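You operate a simulated robot arm through the tools that you are given. There is no shell and no other tool. Be economical: measure what you need, move in short steps, check, and stop when the job is done.

You are at the controls of a simulated robot arm. One attempt, no reset.

## Task
Clear the cabinet mat with the magnet and dump the swarf in its box.
Fine: stand the magnet on the open box's bars to press its release; then the magnet goes back where it stood and the flap is shut; release it nowhere else, fingers clear of the flap. Set down upright: swarf magnet. What is to be rubbed or washed off counts as gone when no trace of it is left.

It is judged by the outcome, as a careful person would: the job done as asked, and still so three seconds after it is handed in. It fails if anything else is knocked over, pushed out of place, dropped, spilled or broken.

## Robot
A 6-joint arm with a two-finger parallel gripper, fixed in place. Base frame: the origin is at the foot of the arm, x ahead of it, y to its left, z up; the work surface is at about z = 1000. Lengths are in mm, angles in degrees, forces in N, time in s.
With the tool pointing down near the work surface it reaches from about 340 to 820 mm from the base axis. Its first joint turns from -166.0 to 166.0 degrees. Payload 3.91 kg.
The tool frame sits at the grasp point between the pads (the TCP): z along the fingers, y along the line on which they close. The tips reach 30 mm beyond it. The gripper opens to 110 mm. The fingers are 20 mm wide and 10 mm thick; the gripper's body (48 by 112 mm) begins 55 mm behind the TCP.
Orientation is that of the tool frame in the base frame, as a unit quaternion [x, y, z, w]. With the fingers straight down and closing along the base's y, the tool's x points along the base's -x, its y along +y and its z along -z.

## Interface
- The arm moves only by the tool drive_tool. Its argument "targets" is a list of rows, each an object of numbers (a shift or turn left out is 0, a gripper value left out holds the last): "gripper": the opening, from 0 (shut) to 1 (fully open); "x", "y", "z": the shift along the tool's x, y, z in mm; "ax", "ay", "az": the turn, a rotation vector about the tool's x, y, z in degrees. In form: [{"gripper": .., "x": .., "y": .., "z": .., "ax": .., "ay": .., "az": ..}, ...]. A call has 1 to 12 rows; each row shifts and turns the commanded pose from where the row before left it, along the tool's axes as they then stand. Rows are played at 5 a second. More than 50 mm and 8.6 degrees between two rows, or a gripper value outside its range, and nothing of the call is played. Where a pose cannot be reached the arm comes as near as it can. A force on the tool above 40 N (or 10 N above the force at the start of the call, whichever is more), or a blocked arm, ends the call early, and 0.2 s more pass. Each finger travels about 45 mm/s and halts on what it meets, pressing with about 41 N; the grip force reading is that of the motor and also rises with nothing between the fingers. The clock runs only during rows and for 0.2 s after the last one: add rows that do not move to give the fingers time. The reply holds the time, the measured pose of the TCP, the force on the tool along the base axes, the opening and the grip force, in the units named above and with some noise, with the torque about the TCP (base axes, N m) and any sound that the robot's microphone picked up, and new pictures: "show" is both (left out), scene, wrist or none.
- Cameras (640 x 400 px; columns grow to the right, rows downward): "scene" is fixed at [400.4, -650.3, 1789.8]; the picture's right is [0.29, 0.96, 0.00], its down [0.89, -0.26, -0.37] and it looks along [-0.36, 0.11, -0.93] (base axes); focal length 313 px, centre (320, 200). "wrist" rides on the gripper at [77, 7, -114] in the tool frame; the picture's right is [-0.09, 1.00, 0.00], its down [-0.80, -0.07, -0.59] and it looks along [-0.59, -0.05, 0.80] (tool axes); focal length 270 px, centre (320, 200). There is no depth. A picture from a camera that has moved, and an enlarged one, comes with that camera's place and axes in the base frame and with its lens.
- lift_body(by): slides the trunk up (or, below 0, down) by that many mm; the arm rides with it, the base frame stays. It gives what a move gives, with no picture.
- close_up(camera, box): a new picture of the part [left, top, right, bottom] of that camera's present view, enlarged. It takes no simulated time.
- job_done(): hands the job in; it is judged then, once.

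Go step by step. Nothing tells you positions but the pictures and the camera data: compare them with the known pose of the tool, close in by small moves and look again before you grip or let go. The budget is 120 turns and 200 pictures, counting those below and the enlarged ones. Unless the task says otherwise, let go and move clear before handing in, and close with one line.

The tools are called after "Call:" as name(argument=value, ...) on one line, values as JSON. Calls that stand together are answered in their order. drive_tool: Moves the arm, as the interface text tells. Its arguments: {"type":"object","properties":{"targets":{"type":"array"},"show":{"type":"string","enum":["both","scene","wrist","none"]}},"required":["targets"]} The other tools are called the same way: lift_body (by) slides the trunk up or down; close_up (camera, box) takes an enlarged picture of a part of a camera's view; job_done () hands the job in.

At the start:

```text
time_s: 0.0
ee_pos: [170.5, -396.9, 1390.0]
tcp_rot: [0.0, 1.0, 0.001, 0.002]
contact_force: [-0.2, 1.1, 0.4]
wrist_torque: [-0.01, 0.0, -0.01]
opening: 109.9
grasp_force: 0.1
trunk travel left (down, up): [-575.0, 35.0]
```

scene: 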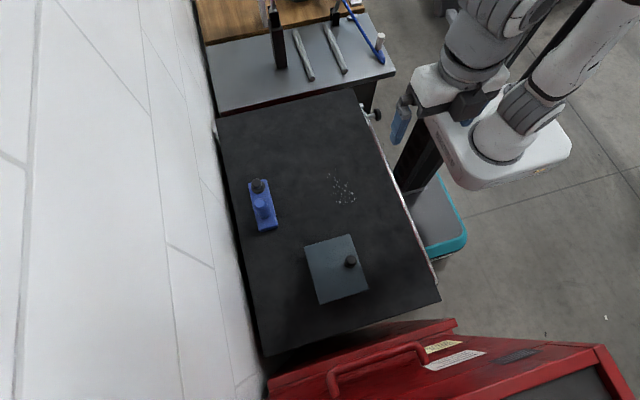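
wrist: 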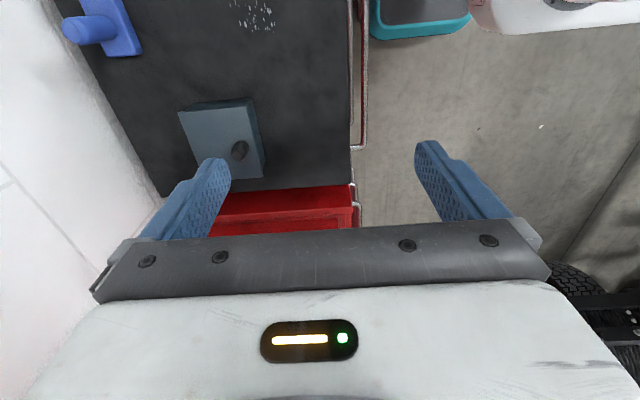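

I see a dark cabinet mat with a blue magnet, scattered swarf, and a grey box with a knobbed flap. I'll enlarge the views first to measure them.

Call:
close_up(camera="scene", box=[230, 160, 390, 260])

Call:
close_up(camera="scene", box=[280, 220, 400, 310])

Call:
close_up(camera="wrist", box=[50, 0, 370, 200])

```text
4.00 times, centred on (310, 210) of scene
camera zoom: at [400.4, -650.3, 1789.8], right [0.29, 0.96, 0.0], down [0.89, -0.26, -0.37], along [-0.36, 0.11, -0.93], focal length 1251 px, centre (360, 160)
```

zoom: 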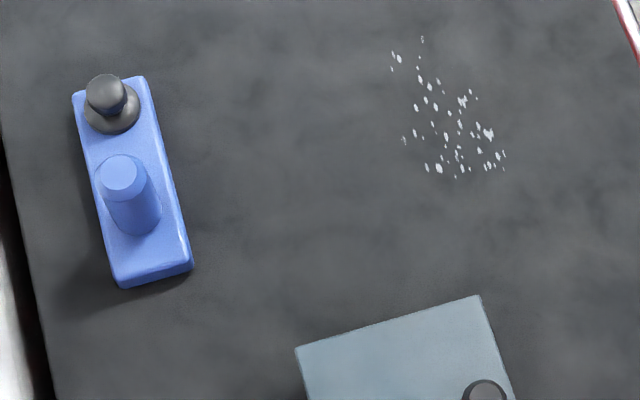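

```text
4.44 times, centred on (340, 265) of scene
camera zoom: at [400.4, -650.3, 1789.8], right [0.29, 0.96, 0.0], down [0.89, -0.26, -0.37], along [-0.36, 0.11, -0.93], focal length 1390 px, centre (231, -89)
```

zoom: 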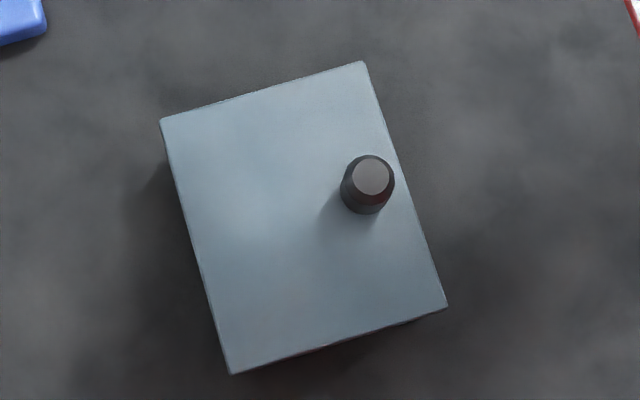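

```text
2.00 times, centred on (210, 100) of wrist
camera zoom: at [93.2, -390.2, 1503.4], right [0.09, 1.0, 0.0], down [0.8, -0.07, 0.6], along [0.59, -0.05, -0.8], focal length 541 px, centre (540, 400)
```

zoom: 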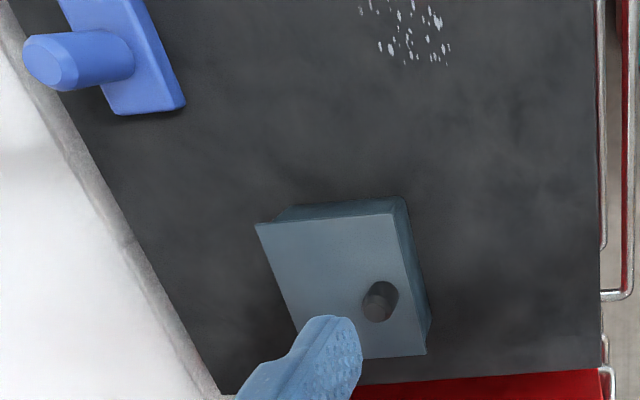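

The mat is at about z=1000, the box lid spans x 223–357, y −634…−521 with its knob at about (286,−541), the magnet stands at x 0–140, y≈−708, and the swarf is at x 15–130, y −518…−460. I'll turn the tool so it closes along x, which suits both the knob and the handle.

Call:
drive_tool(targets=[{"az": 8.2, "z": 5}, {"az": 8.2, "z": 5}, {"az": 8.2, "z": 5}, {"az": 8.2, "z": 5}, {"az": 8.2, "z": 5}, {"az": 8.2, "z": 5}, {"az": 8.2, "z": 5}, {"az": 8.2, "z": 5}, {"az": 8.2, "z": 5}, {"az": 8.2, "z": 5}, {"az": 8.0}, {}])

```text
time_s: 2.6
ee_pos: [170.7, -397.9, 1340.1]
tcp_rot: [0.708, 0.707, 0.0, 0.001]
contact_force: [-0.5, -0.1, -0.7]
wrist_torque: [0.0, -0.02, -0.02]
opening: 110.0
grasp_force: 0.1
trunk travel left (down, up): [-575.0, 35.0]
camera wrist: at [177.3, -320.3, 1453.9], right [1.0, -0.09, 0.0], down [-0.07, -0.8, 0.59], along [-0.05, -0.59, -0.8], focal length 270 px, centre (320, 200)
```

scene: 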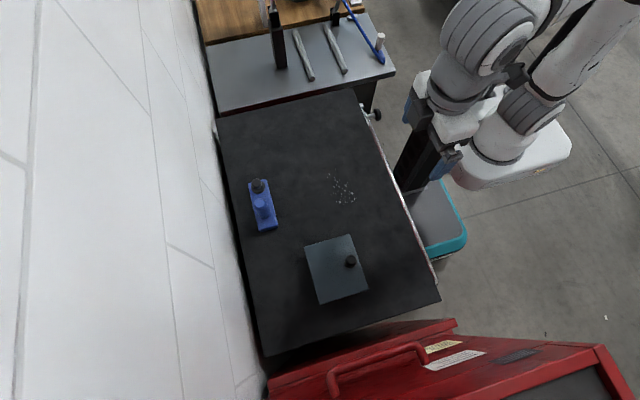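
wrist: 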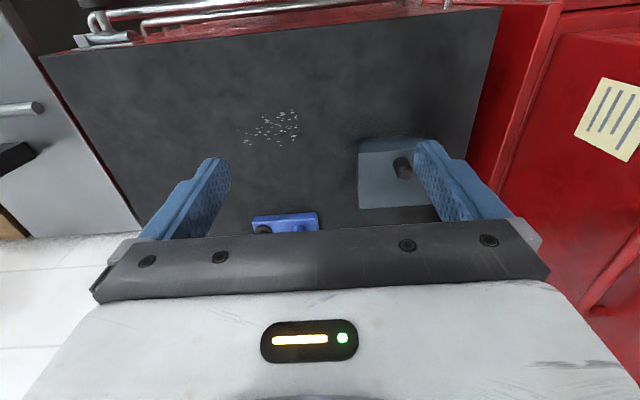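

The turn went cleanly. Next I move above the flap knob for a closer look.

Call:
drive_tool(targets=[{"y": 29, "x": -36, "z": 10, "gripper": 0.6}, {"y": 29, "x": -36, "z": 10}, {"y": 29, "x": -36, "z": 10}, {"y": 28, "x": -35, "z": 10}, {"z": 50}, {"z": 40}, {}])

```text
time_s: 4.2
ee_pos: [286.1, -541.8, 1208.9]
tcp_rot: [0.707, 0.707, 0.001, 0.001]
contact_force: [0.4, 0.3, -1.0]
wrist_torque: [0.01, 0.01, 0.01]
opening: 66.2
grasp_force: 0.1
trunk travel left (down, up): [-575.0, 35.0]
camera wrist: at [291.8, -463.8, 1323.9], right [1.0, -0.09, 0.0], down [-0.07, -0.8, 0.59], along [-0.05, -0.59, -0.8], focal length 270 px, centre (320, 200)
```

scene: 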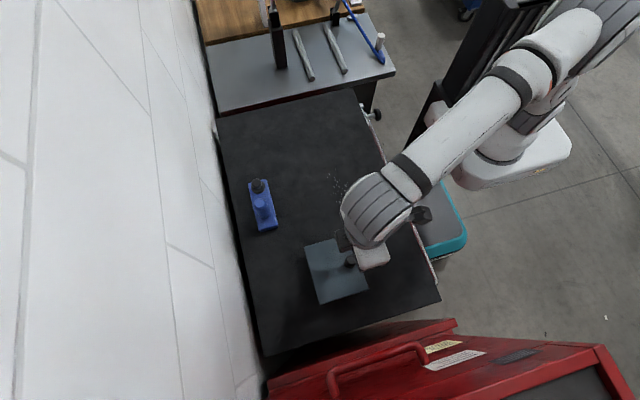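
wrist: 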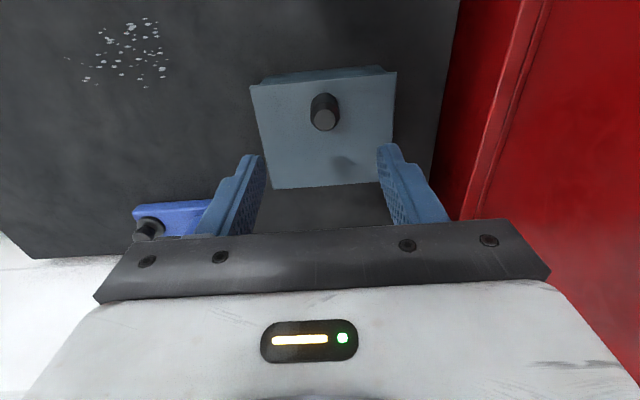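

Call:
close_up(camera="wrist", box=[230, 50, 420, 200])

Call:
close_up(camera="wrist", box=[110, 180, 230, 260])

```text
2.67 times, centred on (325, 125) of wrist
camera zoom: at [291.8, -463.8, 1323.9], right [1.0, -0.09, 0.0], down [-0.07, -0.8, 0.59], along [-0.05, -0.59, -0.8], focal length 721 px, centre (307, 400)
```

zoom: 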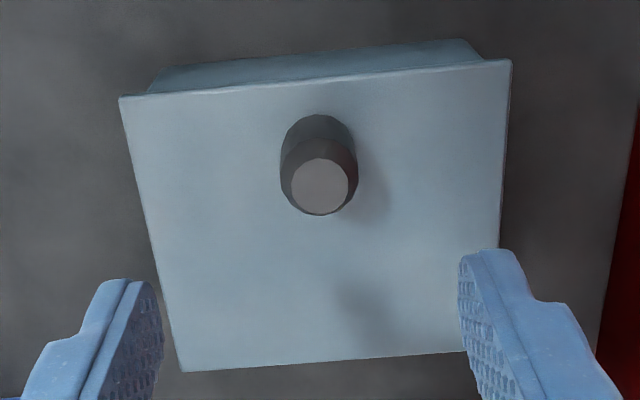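

```text
5.00 times, centred on (170, 220) of wrist
camera zoom: at [291.8, -463.8, 1323.9], right [1.0, -0.09, 0.0], down [-0.07, -0.8, 0.59], along [-0.05, -0.59, -0.8], focal length 1351 px, centre (1070, 100)
```

zoom: 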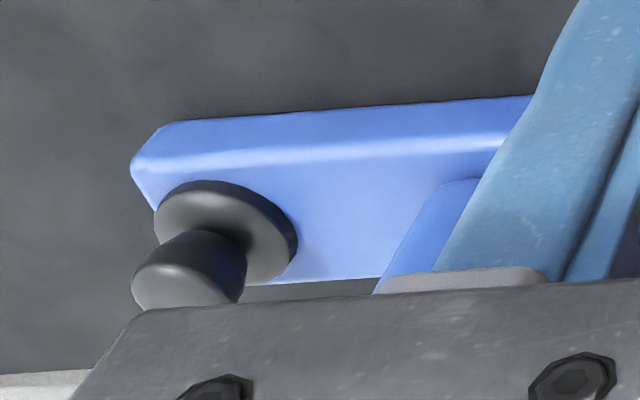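

The knob is at about (289.5,−542), standing z 1065–1098. I'll lower so the tips sit about 9 mm above the lid, then look.

Call:
drive_tool(targets=[{"y": 3.4, "z": 45}, {"z": 40}, {"z": 15}, {}])

Call:
close_up(camera="wrist", box=[200, 80, 440, 230])

```text
time_s: 5.2
ee_pos: [291.2, -543.4, 1109.3]
tcp_rot: [0.707, 0.707, 0.001, 0.001]
contact_force: [-0.1, 0.9, 1.0]
wrist_torque: [0.01, 0.02, -0.02]
opening: 65.8
grasp_force: 0.2
trunk travel left (down, up): [-575.0, 35.0]
camera wrist: at [296.4, -464.9, 1224.2], right [1.0, -0.09, 0.0], down [-0.07, -0.8, 0.59], along [-0.05, -0.59, -0.8], focal length 270 px, centre (320, 200)
```

scene: 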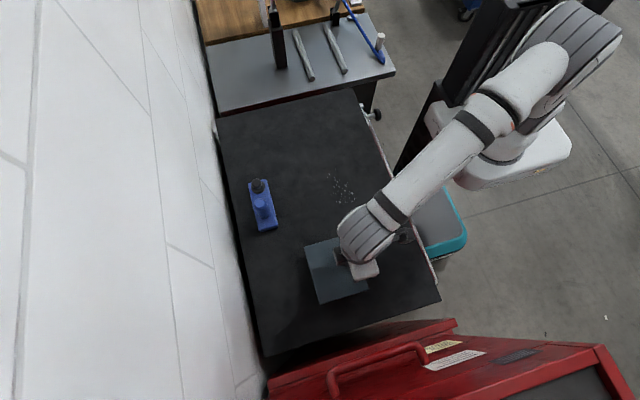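
wrist: 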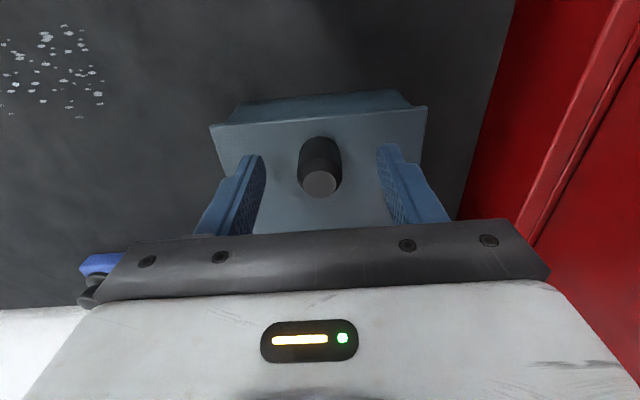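

```text
2.67 times, centred on (320, 155) of wrist
camera zoom: at [296.4, -464.9, 1224.2], right [1.0, -0.09, 0.0], down [-0.07, -0.8, 0.59], along [-0.05, -0.59, -0.8], focal length 721 px, centre (320, 320)
```

zoom: 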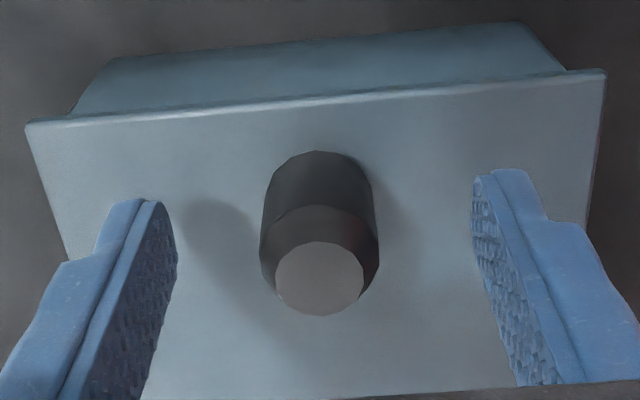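

Knob axis is at about (289.5,−543). I centre, lower 5 mm and close.

Call:
drive_tool(targets=[{"y": -1.5, "z": 5}, {"gripper": 0.1}, {}, {}, {}, {}])

Call:
close_up(camera="wrist", box=[200, 80, 440, 230])

```text
time_s: 6.6
ee_pos: [289.0, -542.1, 1105.6]
tcp_rot: [0.707, 0.707, 0.001, 0.001]
contact_force: [7.1, 0.5, 0.2]
wrist_torque: [-0.03, 0.58, 0.03]
opening: 25.3
grasp_force: 44.8
trunk travel left (down, up): [-575.0, 35.0]
camera wrist: at [296.1, -464.1, 1219.2], right [1.0, -0.09, 0.0], down [-0.07, -0.8, 0.59], along [-0.05, -0.59, -0.8], focal length 270 px, centre (320, 200)
```

scene: 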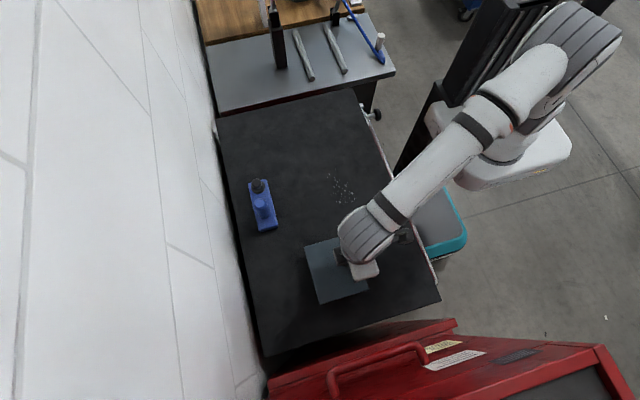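
wrist: 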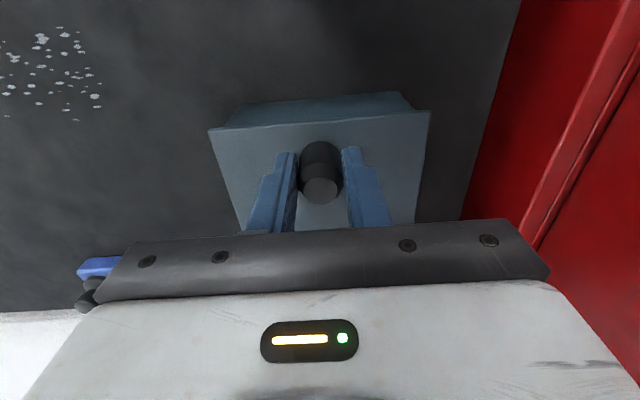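

```text
2.67 times, centred on (320, 155) of wrist
camera zoom: at [296.1, -464.1, 1219.2], right [1.0, -0.09, 0.0], down [-0.07, -0.8, 0.59], along [-0.05, -0.59, -0.8], focal length 721 px, centre (320, 320)
```

zoom: 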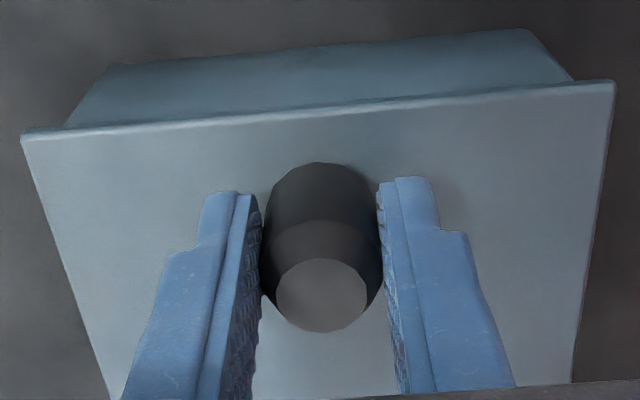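

Gripped at 25 mm. I'll swing the flap about its far edge in small arcs and check the force.

Call:
drive_tool(targets=[{"x": -5.0, "z": -9.28, "ay": 6}, {"x": -5.0, "z": -9.28, "ay": 6}, {"x": -5.0, "z": -9.28, "ay": 6}, {}])

```text
time_s: 7.6
ee_pos: [290.2, -558.3, 1129.2]
tcp_rot: [0.698, 0.698, 0.112, -0.11]
contact_force: [1.3, -4.3, 13.7]
wrist_torque: [-1.39, 0.62, 0.33]
opening: 25.5
grasp_force: 44.8
trunk travel left (down, up): [-575.0, 35.0]
camera wrist: at [295.9, -520.6, 1262.5], right [1.0, -0.08, -0.02], down [-0.07, -0.95, 0.32], along [-0.05, -0.32, -0.95], focal length 270 px, centre (320, 200)
```

scene: 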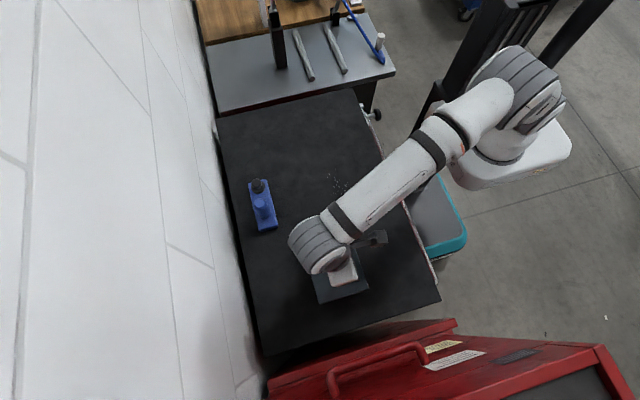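
wrist: 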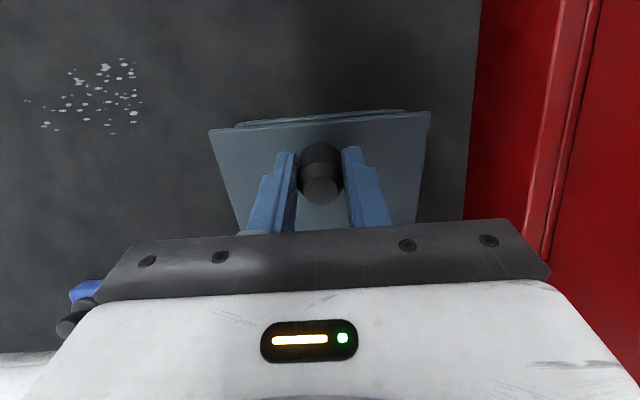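

The flap is opening with moderate force. Because of the wall I keep the tool at this tilt and let the knob pivot between the pads.

Call:
drive_tool(targets=[{"x": -2.85, "z": -9.34}, {"x": -3.9, "z": -9.05}, {"x": -4.7, "z": -8.6}, {}])

```text
time_s: 8.6
ee_pos: [290.5, -578.3, 1150.7]
tcp_rot: [0.699, 0.698, 0.112, -0.111]
contact_force: [-0.5, 0.4, -17.6]
wrist_torque: [1.14, 0.6, 0.23]
opening: 24.9
grasp_force: 45.3
trunk travel left (down, up): [-575.0, 35.0]
camera wrist: at [296.3, -540.7, 1282.9], right [1.0, -0.08, -0.03], down [-0.07, -0.95, 0.32], along [-0.05, -0.31, -0.95], focal length 270 px, centre (320, 200)
```

scene: 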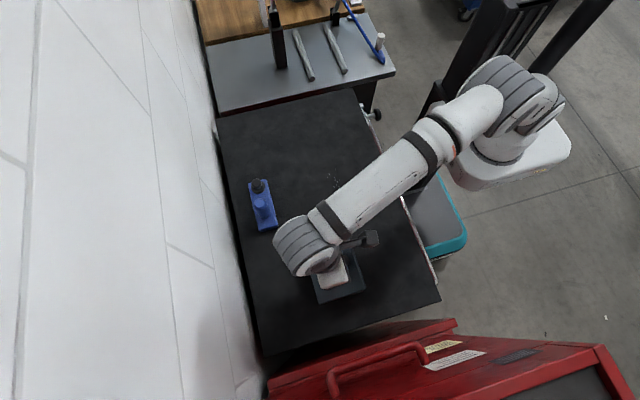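
wrist: 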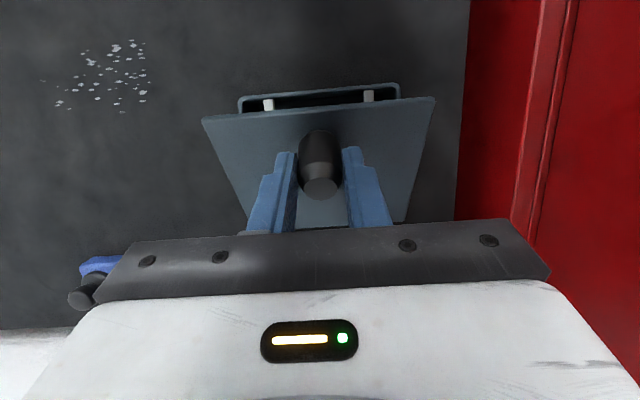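

The flap follows and I can see two bars inside the box. Continuing the arc.

Call:
drive_tool(targets=[{"x": -5.7, "z": -8.05}, {"x": -6.4, "z": -7.45}, {"x": -7.2, "z": -6.75}, {"x": -7.85, "z": -5.9}, {}])

```text
time_s: 9.8
ee_pos: [290.2, -611.2, 1173.3]
tcp_rot: [0.698, 0.699, 0.112, -0.108]
contact_force: [4.8, 12.0, 0.1]
wrist_torque: [1.45, 0.26, 0.38]
opening: 24.9
grasp_force: 44.9
trunk travel left (down, up): [-575.0, 35.0]
camera wrist: at [295.9, -572.8, 1305.4], right [1.0, -0.08, -0.02], down [-0.07, -0.94, 0.32], along [-0.05, -0.32, -0.95], focal length 270 px, centre (320, 200)
```

scene: 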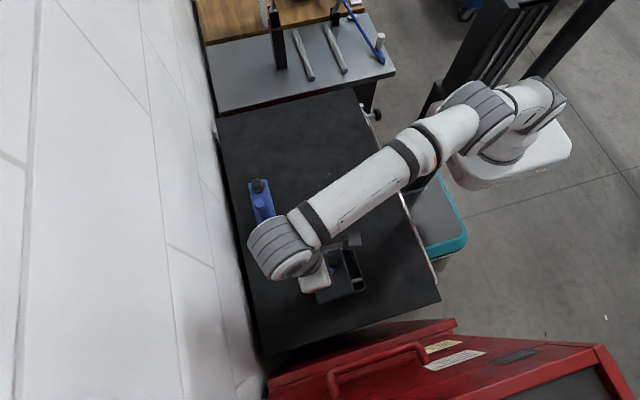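
wrist: 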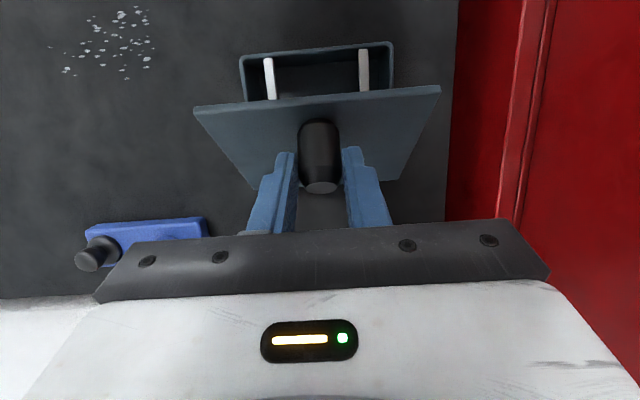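

Opened to about 60°. I continue past vertical while bringing the tool back towards upright to keep clear of the wall.

Call:
drive_tool(targets=[{"x": -7.3, "z": -4.7, "ay": -4}, {"x": -7.96, "z": -3.2, "ay": -4}, {"x": -8.55, "z": -1.6, "ay": -4}, {}])

```text
time_s: 10.8
ee_pos: [289.3, -635.0, 1175.8]
tcp_rot: [0.706, 0.707, 0.038, -0.034]
contact_force: [9.1, 13.9, 13.8]
wrist_torque: [1.56, 0.05, 0.33]
opening: 25.0
grasp_force: 44.7
trunk travel left (down, up): [-575.0, 35.0]
camera wrist: at [296.0, -569.9, 1298.8], right [1.0, -0.09, -0.01], down [-0.07, -0.86, 0.51], along [-0.05, -0.51, -0.86], focal length 270 px, centre (320, 200)
```

scene: 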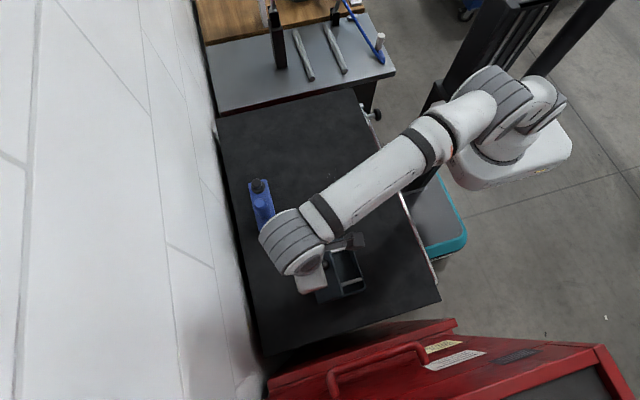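
wrist: 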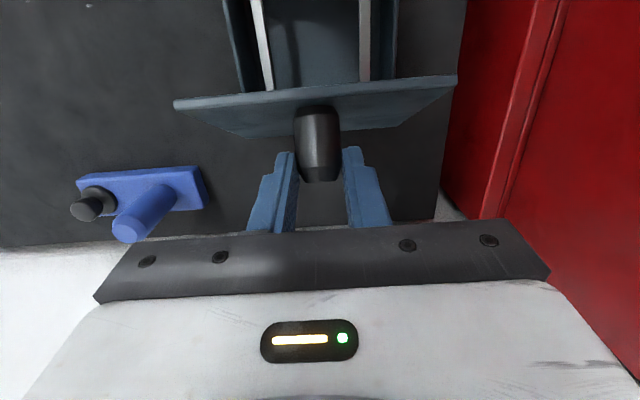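

Call:
drive_tool(targets=[{"x": -9.8, "z": -0.2}, {"x": -9.75, "z": 0.9}, {"x": -9.65, "z": 1.9}, {}])

```text
time_s: 11.8
ee_pos: [289.9, -665.8, 1172.2]
tcp_rot: [0.706, 0.707, 0.036, -0.033]
contact_force: [13.7, 1.6, 22.8]
wrist_torque: [0.87, -0.24, 0.16]
opening: 25.4
grasp_force: 45.3
trunk travel left (down, up): [-575.0, 35.0]
camera wrist: at [295.9, -600.1, 1293.7], right [1.0, -0.09, 0.0], down [-0.07, -0.86, 0.51], along [-0.05, -0.51, -0.86], focal length 270 px, centre (320, 200)
```

scene: 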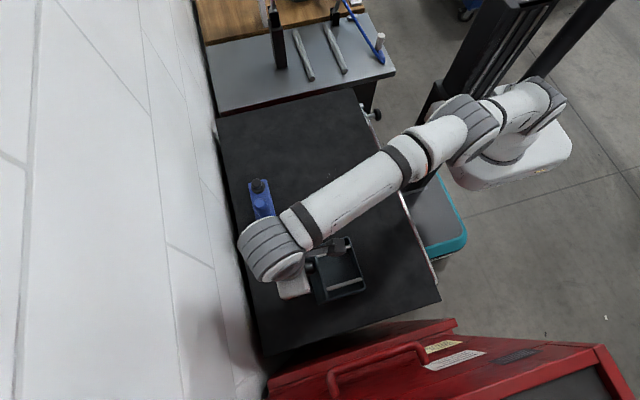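
wrist: 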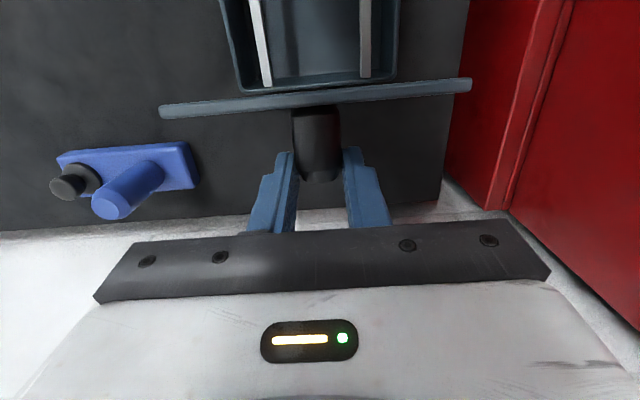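

Call:
drive_tool(targets=[{"x": -9.4, "z": 0.3}, {"x": -9.2, "z": 2.0}, {}])

Call:
close_up(camera="wrist", box=[140, 0, 500, 230])

```text
time_s: 12.3
ee_pos: [288.8, -672.4, 1170.0]
tcp_rot: [0.705, 0.707, 0.043, -0.039]
contact_force: [3.3, 19.9, 5.6]
wrist_torque: [-0.19, -0.36, -0.28]
opening: 25.3
grasp_force: 45.0
trunk travel left (down, up): [-575.0, 35.0]
stopped in row 2: the force on the tool passed its limit at 42 N (the readings are from after the stop); the commanded pose is now the measured one
camera wrist: at [295.6, -608.1, 1292.2], right [1.0, -0.08, -0.01], down [-0.07, -0.86, 0.5], along [-0.05, -0.5, -0.87], focal length 270 px, centre (320, 200)
```

scene: 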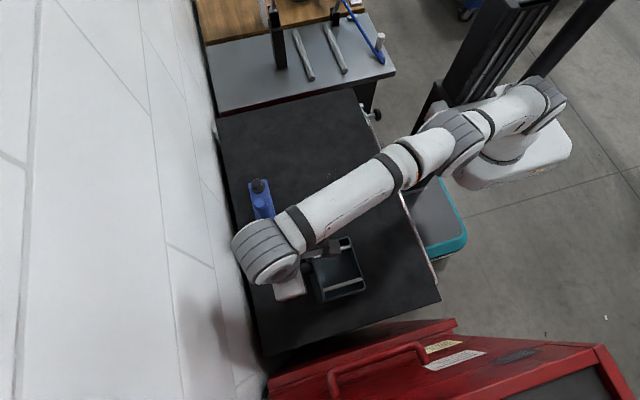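
wrist: 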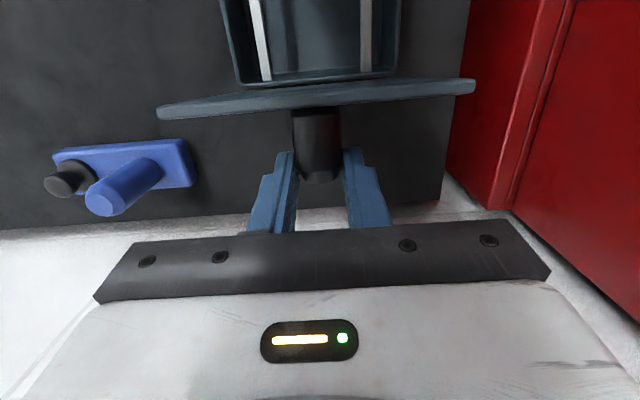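

```text
1.74 times, centred on (320, 115) of wrist
camera zoom: at [295.6, -608.1, 1292.2], right [1.0, -0.08, -0.01], down [-0.07, -0.86, 0.5], along [-0.05, -0.5, -0.87], focal length 470 px, centre (320, 348)
```

zoom: 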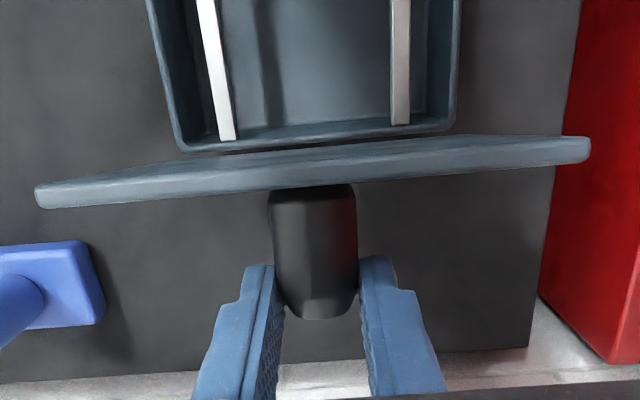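

The flap has reached its stop at about 100°. I'll release the knob and see whether it stays.

Call:
drive_tool(targets=[{"gripper": 0.27}, {"gripper": 0.45}, {"gripper": 0.5}, {}, {}])

```text
time_s: 13.5
ee_pos: [287.6, -676.8, 1167.9]
tcp_rot: [0.705, 0.706, 0.042, -0.039]
contact_force: [0.1, -0.2, 0.7]
wrist_torque: [-0.03, 0.01, -0.01]
opening: 54.9
grasp_force: 0.2
trunk travel left (down, up): [-575.0, 35.0]
camera wrist: at [294.5, -612.9, 1289.4], right [1.0, -0.09, -0.01], down [-0.07, -0.86, 0.5], along [-0.05, -0.5, -0.87], focal length 270 px, centre (320, 200)
```

scene: 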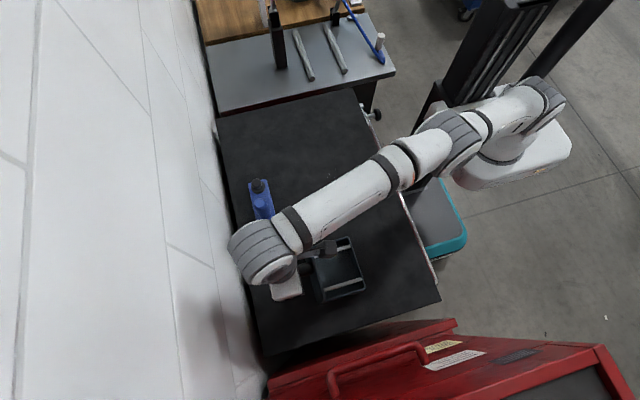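
wrist: 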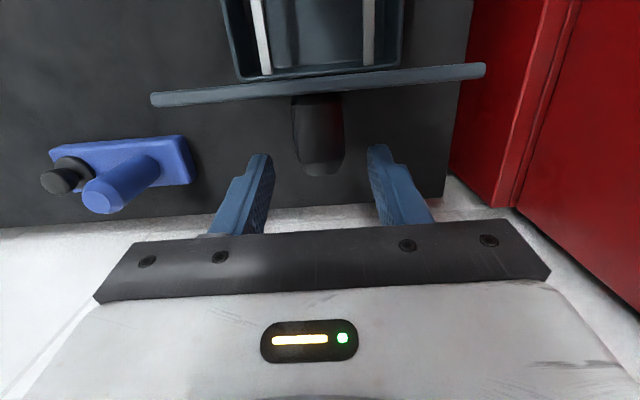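

The flap stays open. I retreat upward, level the tool and move above the magnet handle.

Call:
drive_tool(targets=[{"z": -40}, {"z": -40}, {"z": -40}, {"ay": -6.6}, {"y": -47}, {"y": -47}, {"y": -47}, {"y": -47, "x": -10}, {"z": 40}, {"z": 10}, {}])

Call:
close_up(camera="wrist", box=[220, 70, 420, 235])

Call:
close_up(camera="scene", box=[280, 210, 400, 310])

```text
time_s: 15.9
ee_pos: [94.0, -693.3, 1269.1]
tcp_rot: [0.707, 0.707, 0.009, -0.008]
contact_force: [0.0, -0.1, 0.4]
wrist_torque: [0.01, 0.0, -0.01]
opening: 55.0
grasp_force: 0.0
out of reach, approached as far as the arm can: row 1, 2, 3, 4, 5, 6, 7, 8, 9, 10
trunk travel left (down, up): [-575.0, 35.0]
camera wrist: at [101.0, -619.6, 1385.7], right [1.0, -0.09, 0.0], down [-0.07, -0.82, 0.57], along [-0.05, -0.57, -0.82], focal length 270 px, centre (320, 200)
```

scene: 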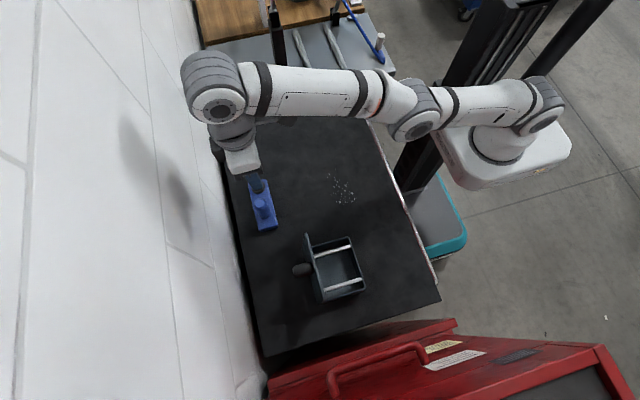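
wrist: 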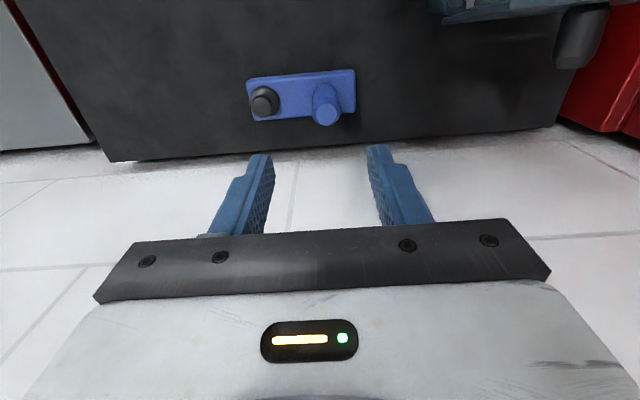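

```text
2.42 times, centred on (320, 152) of wrist
camera zoom: at [101.0, -619.6, 1385.7], right [1.0, -0.09, 0.0], down [-0.07, -0.82, 0.57], along [-0.05, -0.57, -0.82], focal length 655 px, centre (320, 315)
```

zoom: 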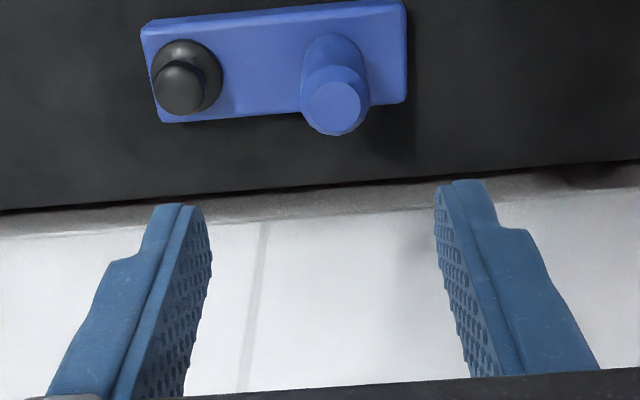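

```text
4.00 times, centred on (340, 260) of scene
camera zoom: at [400.4, -650.3, 1789.8], right [0.29, 0.96, 0.0], down [0.89, -0.26, -0.37], along [-0.36, 0.11, -0.93], focal length 1251 px, centre (240, -40)
```

zoom: 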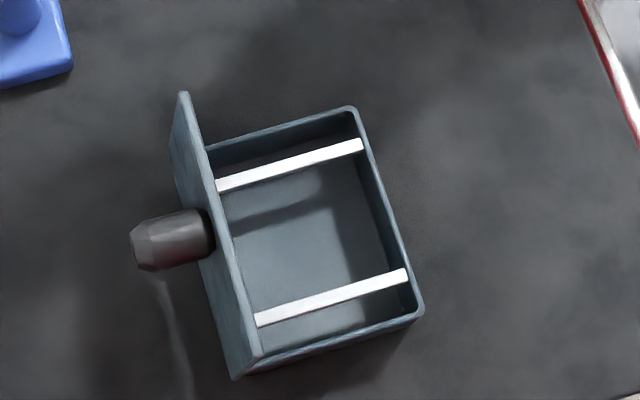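

The flap stays open, with two bars inside the box at x≈249 and 329. The magnet's peg is at about (100,−709) and its black release button at about (22,−708). The arm is at full stretch this high, so I lower it and recheck.

Call:
drive_tool(targets=[{"z": 40}, {"z": 40}, {}, {}])

```text
time_s: 16.9
ee_pos: [93.3, -695.7, 1260.8]
tcp_rot: [0.706, 0.708, 0.014, -0.013]
contact_force: [-1.0, 0.8, -0.9]
wrist_torque: [-0.03, 0.01, 0.01]
opening: 55.1
grasp_force: 0.1
out of reach, approached as far as the arm can: row 1, 2
trunk travel left (down, up): [-575.0, 35.0]
camera wrist: at [99.5, -622.1, 1378.5], right [1.0, -0.09, 0.0], down [-0.07, -0.82, 0.56], along [-0.05, -0.56, -0.83], focal length 270 px, centre (320, 200)
```

scene: 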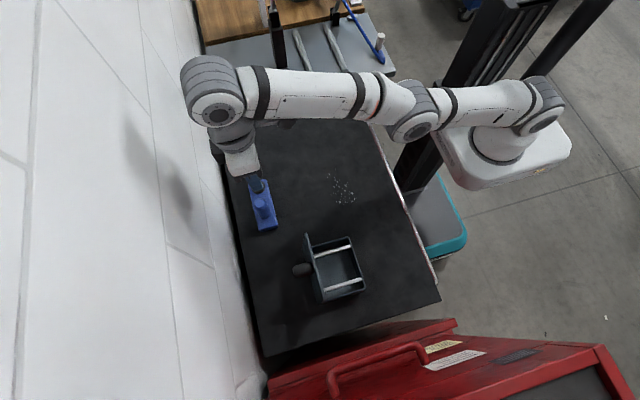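
wrist: 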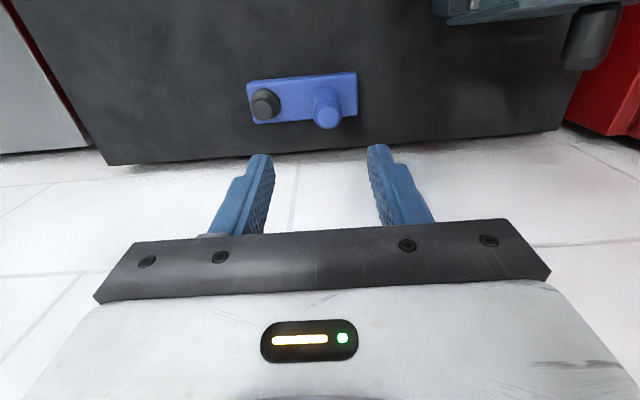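

The arm is at its limit, so I lower the trunk, which brings the shoulder down.

Call:
lift_body(by=-100)

Call:
drive_tool(targets=[{}, {}])

```text
time_s: 18.2
ee_pos: [93.6, -695.3, 1161.4]
tcp_rot: [0.707, 0.707, 0.014, -0.013]
contact_force: [-0.1, 0.2, 0.3]
wrist_torque: [-0.02, -0.03, -0.03]
opening: 55.1
grasp_force: 0.0
trunk travel left (down, up): [-475.0, 135.0]
```

```text
time_s: 18.8
ee_pos: [92.9, -695.9, 1161.9]
tcp_rot: [0.706, 0.708, 0.013, -0.012]
contact_force: [0.0, 0.4, -0.5]
wrist_torque: [-0.02, 0.01, -0.02]
opening: 55.2
grasp_force: 0.0
trunk travel left (down, up): [-475.0, 135.0]
camera wrist: at [99.7, -622.1, 1278.6], right [1.0, -0.09, 0.0], down [-0.07, -0.82, 0.56], along [-0.05, -0.56, -0.83], focal length 270 px, centre (320, 200)
```

scene: 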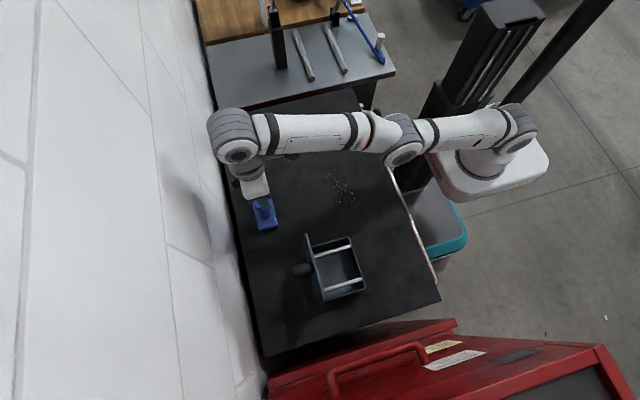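
wrist: 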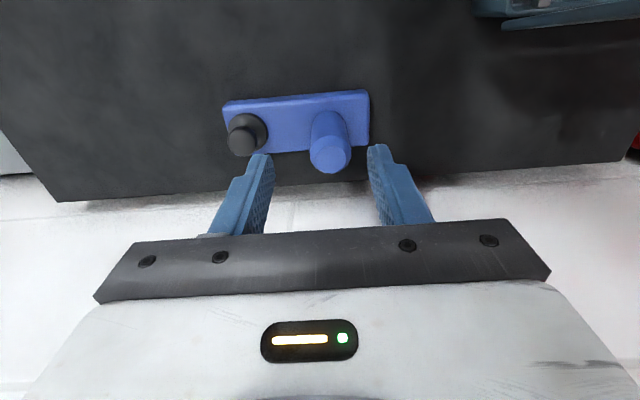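

Call:
drive_tool(targets=[{"ay": -2.2, "y": 3, "x": -5}, {"y": 3.8, "x": -8.6}, {}, {}])

Call:
close_up(camera="wrist", box=[200, 80, 440, 230])

```text
time_s: 19.8
ee_pos: [97.5, -703.9, 1160.6]
tcp_rot: [0.706, 0.708, 0.0, 0.001]
contact_force: [-0.6, 0.2, 0.5]
wrist_torque: [-0.01, 0.02, 0.0]
opening: 54.7
grasp_force: 0.1
out of reach, approached as far as the arm can: row 1
trunk travel left (down, up): [-475.0, 135.0]
camera wrist: at [103.2, -625.9, 1275.3], right [1.0, -0.09, 0.0], down [-0.07, -0.8, 0.6], along [-0.05, -0.59, -0.8], focal length 270 px, centre (320, 200)
```

scene: 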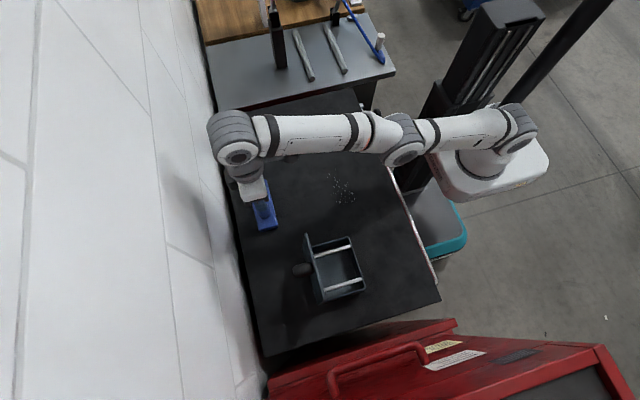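
wrist: 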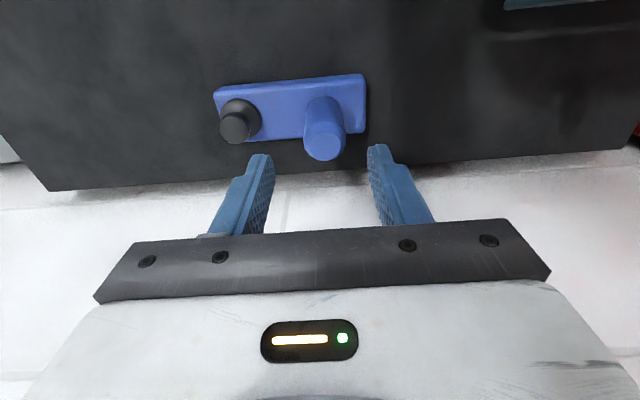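

```text
2.67 times, centred on (320, 155) of wrist
camera zoom: at [103.2, -625.9, 1275.3], right [1.0, -0.09, 0.0], down [-0.07, -0.8, 0.6], along [-0.05, -0.59, -0.8], focal length 721 px, centre (320, 320)
```

zoom: 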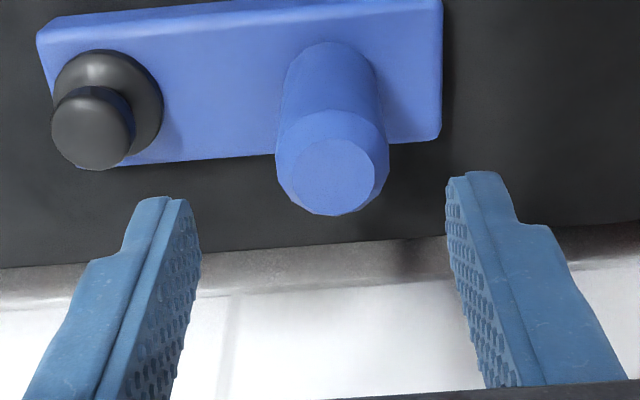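

Peg centre is at (100.3,−709.5), top z≈1097. I lower the trunk another 50 mm for reach and align.

Call:
lift_body(by=-50)

Call:
drive_tool(targets=[{"y": 2.8, "x": -5.5}, {}])

Call:
close_up(camera="wrist", box=[200, 80, 440, 230])

```text
time_s: 20.8
ee_pos: [97.5, -703.7, 1111.6]
tcp_rot: [0.706, 0.708, 0.0, 0.001]
contact_force: [0.7, 0.1, 0.1]
wrist_torque: [-0.04, -0.01, 0.0]
opening: 55.0
grasp_force: 0.1
trunk travel left (down, up): [-425.0, 185.0]
```

```text
time_s: 21.4
ee_pos: [96.9, -704.2, 1111.3]
tcp_rot: [0.706, 0.708, 0.0, 0.002]
contact_force: [-0.3, 0.3, 1.0]
wrist_torque: [-0.01, 0.01, 0.0]
opening: 54.9
grasp_force: 0.1
out of reach, approached as far as the arm can: row 1
trunk travel left (down, up): [-425.0, 185.0]
camera wrist: at [103.1, -625.9, 1225.2], right [1.0, -0.09, 0.0], down [-0.07, -0.8, 0.6], along [-0.05, -0.59, -0.8], focal length 270 px, centre (320, 200)
```

scene: 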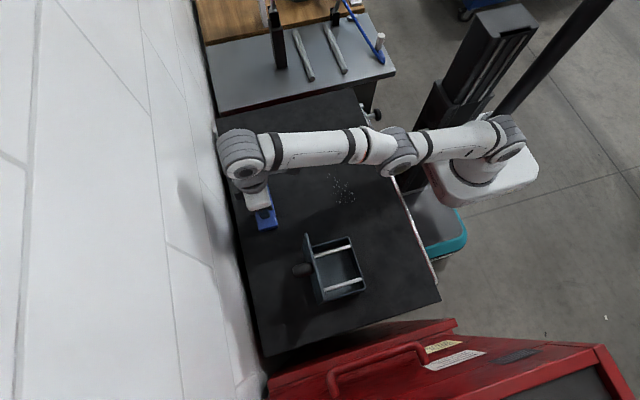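
wrist: 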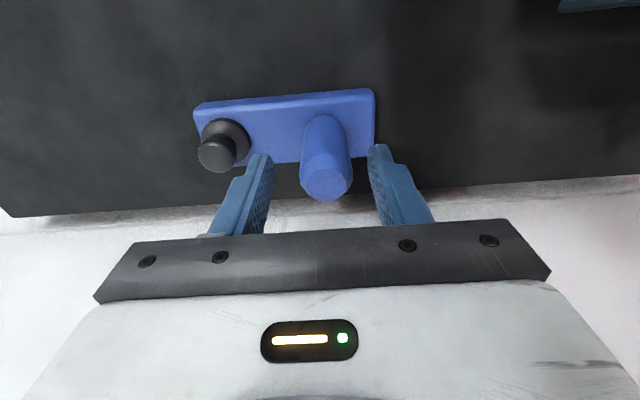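

```text
2.67 times, centred on (320, 155) of wrist
camera zoom: at [103.1, -625.9, 1225.2], right [1.0, -0.09, 0.0], down [-0.07, -0.8, 0.6], along [-0.05, -0.59, -0.8], focal length 721 px, centre (320, 320)
```

zoom: 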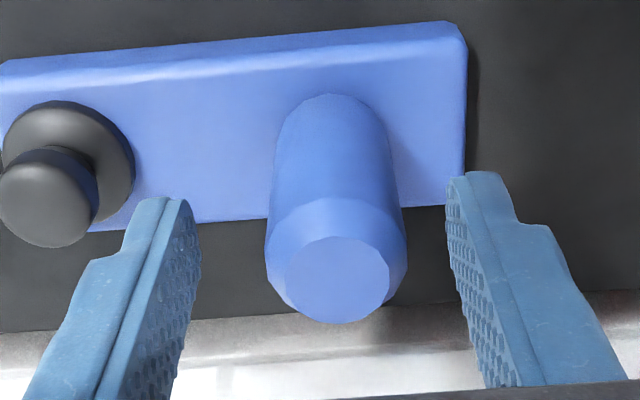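

Reach improves as the tool goes lower relative to the shoulder, so I raise the trunk back up and lower the tool instead.

Call:
lift_body(by=50)

Call:
drive_tool(targets=[{"z": 25}, {"z": 25}, {}], show="none")

```text
time_s: 22.3
ee_pos: [96.4, -703.8, 1160.0]
tcp_rot: [0.707, 0.708, 0.001, 0.001]
contact_force: [0.1, 0.7, -0.7]
wrist_torque: [-0.03, 0.01, -0.01]
opening: 55.1
grasp_force: 0.1
trunk travel left (down, up): [-475.0, 135.0]
```

```text
time_s: 23.1
ee_pos: [96.0, -709.2, 1146.1]
tcp_rot: [0.706, 0.708, 0.0, 0.001]
contact_force: [-0.4, 0.5, 0.3]
wrist_torque: [-0.02, 0.02, 0.01]
opening: 55.2
grasp_force: 0.0
out of reach, approached as far as the arm can: row 1, 2
trunk travel left (down, up): [-475.0, 135.0]
```

Call:
drive_tool(targets=[{"x": 5, "z": 10}, {"z": 10}, {}], show="none")

```text
time_s: 23.9
ee_pos: [97.9, -713.4, 1137.3]
tcp_rot: [0.706, 0.708, 0.001, 0.001]
contact_force: [0.7, -0.1, -0.5]
wrist_torque: [0.0, -0.02, 0.0]
opening: 55.0
grasp_force: 0.1
out of reach, approached as far as the arm can: row 1, 2
trunk travel left (down, up): [-475.0, 135.0]
```

The commanded pose may have run ahead of the measured one. I'll back up to resynchronise.

Call:
drive_tool(targets=[{"z": -40}, {"z": -40}, {}], show="scene")

```text
time_s: 24.7
ee_pos: [96.5, -689.0, 1199.0]
tcp_rot: [0.707, 0.707, 0.001, 0.001]
contact_force: [-0.5, 0.0, 0.2]
wrist_torque: [-0.03, 0.01, 0.0]
opening: 54.8
grasp_force: 0.0
out of reach, approached as far as the arm can: row 1, 2
trunk travel left (down, up): [-475.0, 135.0]
```

scene: 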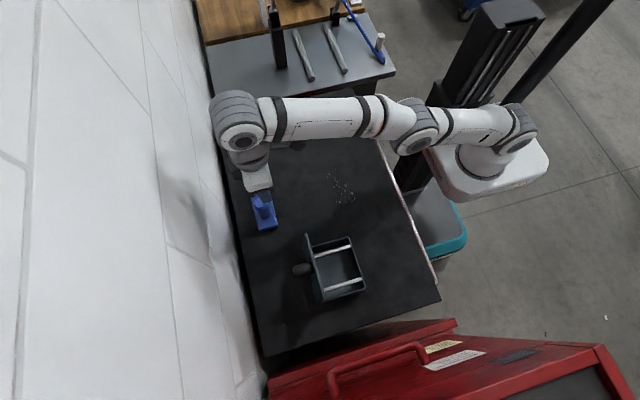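

The arm's reach sphere is the limit, so I raise the trunk to its original height and descend with the tool from there.

Call:
lift_body(by=100)

Call:
drive_tool(targets=[{"x": 15, "z": 40}, {"z": 40}, {"z": 40}, {}], show="none")

```text
time_s: 26.0
ee_pos: [96.4, -687.1, 1299.8]
tcp_rot: [0.707, 0.707, -0.001, 0.001]
contact_force: [0.1, -0.2, 0.4]
wrist_torque: [0.01, -0.01, 0.0]
opening: 54.9
grasp_force: 0.2
trunk travel left (down, up): [-575.0, 35.0]
```

```text
time_s: 27.0
ee_pos: [97.0, -695.0, 1262.8]
tcp_rot: [0.706, 0.708, 0.012, -0.013]
contact_force: [-0.2, -0.1, 0.0]
wrist_torque: [0.01, 0.0, -0.02]
opening: 54.9
grasp_force: 0.1
out of reach, approached as far as the arm can: row 1, 2, 3
trunk travel left (down, up): [-575.0, 35.0]
```

Call:
drive_tool(targets=[{"z": 30}, {"z": 30}, {}], show="none")

```text
time_s: 27.8
ee_pos: [97.0, -694.0, 1262.6]
tcp_rot: [0.706, 0.708, 0.013, -0.012]
contact_force: [0.0, -0.5, 0.5]
wrist_torque: [-0.03, 0.02, 0.0]
opening: 55.0
grasp_force: 0.1
out of reach, approached as far as the arm can: row 1, 2
trunk travel left (down, up): [-575.0, 35.0]
```

The limit here isn't simply height. I'll move sideways to open mat between magnet and box and see where the arm can descend.

Call:
drive_tool(targets=[{"y": 30, "x": 5, "z": -20}, {"y": 30, "x": 5, "z": -20}, {}, {}])

```text
time_s: 28.8
ee_pos: [159.3, -679.7, 1302.0]
tcp_rot: [0.706, 0.708, 0.0, 0.001]
contact_force: [-0.2, 0.1, -1.0]
wrist_torque: [0.02, 0.02, 0.0]
opening: 55.0
grasp_force: 0.0
trunk travel left (down, up): [-575.0, 35.0]
camera wrist: at [165.4, -602.1, 1415.9], right [1.0, -0.09, 0.0], down [-0.07, -0.8, 0.6], along [-0.05, -0.59, -0.8], focal length 270 px, centre (320, 200)
```

scene: 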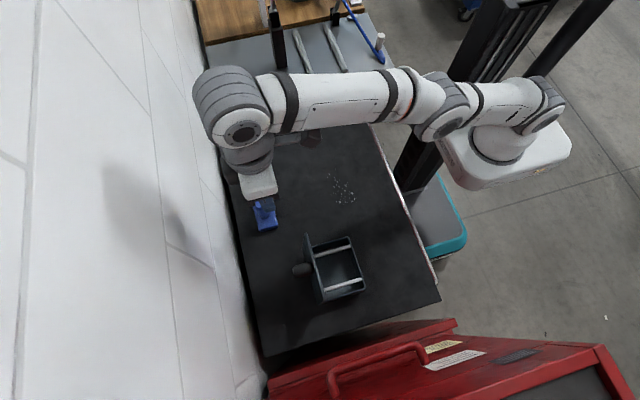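
wrist: 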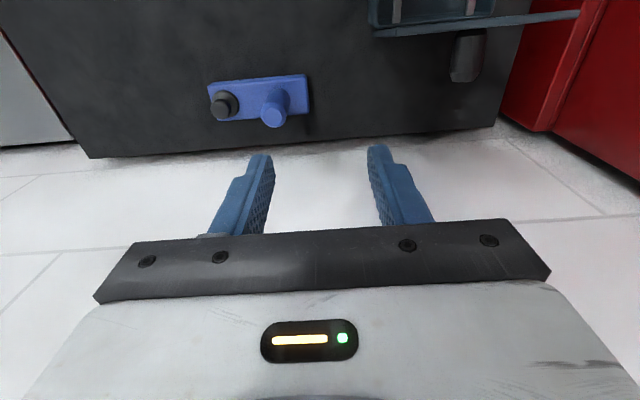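

Commands re-base each call. Testing descent here.

Call:
drive_tool(targets=[{"z": 40}, {"z": 40}, {"z": 40}, {}], show="none")

```text
time_s: 29.8
ee_pos: [159.5, -689.1, 1260.2]
tcp_rot: [0.706, 0.708, 0.012, -0.014]
contact_force: [-0.9, -0.7, -0.3]
wrist_torque: [-0.02, 0.0, 0.01]
opening: 54.9
grasp_force: 0.1
out of reach, approached as far as the arm can: row 1, 2, 3
trunk travel left (down, up): [-575.0, 35.0]
```

Descent is blocked as though the elbow is on the wrong branch. I'll pull back inward and look at the arm's shape.

Call:
drive_tool(targets=[{"x": 10, "z": -45}, {"x": 45}, {"x": 45}, {"x": 45}, {"x": 45}, {}], show="scene")

```text
time_s: 31.2
ee_pos: [191.0, -663.6, 1317.7]
tcp_rot: [0.706, 0.708, 0.0, -0.001]
contact_force: [-0.8, 0.3, 1.8]
wrist_torque: [-0.05, -0.01, -0.02]
opening: 55.0
grasp_force: 0.0
out of reach, approached as far as the arm can: row 1, 2, 3, 4, 5
trunk travel left (down, up): [-575.0, 35.0]
```

scene: 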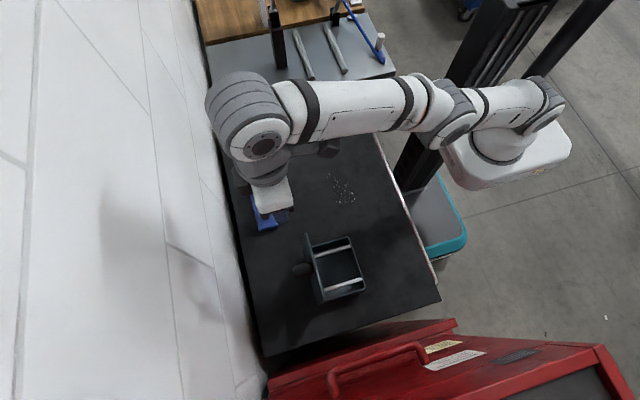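

The arm seems held just past its straight-elbow position. I'll stretch upward to straighten it and then retract inward, aiming for the normal elbow branch.

Call:
drive_tool(targets=[{"z": -50}, {"z": -50}, {}, {"x": 40, "z": 10}, {"x": 40, "z": 10}, {}], show="scene")

```text
time_s: 32.6
ee_pos: [182.7, -554.3, 1347.4]
tcp_rot: [0.706, 0.708, 0.001, 0.001]
contact_force: [1.2, -0.8, 0.4]
wrist_torque: [0.02, 0.03, -0.05]
opening: 54.9
grasp_force: 0.0
out of reach, approached as far as the arm can: row 1, 2
trunk travel left (down, up): [-575.0, 35.0]
```

scene: 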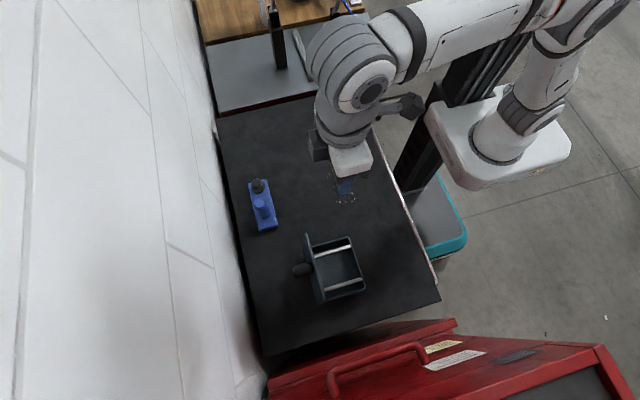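

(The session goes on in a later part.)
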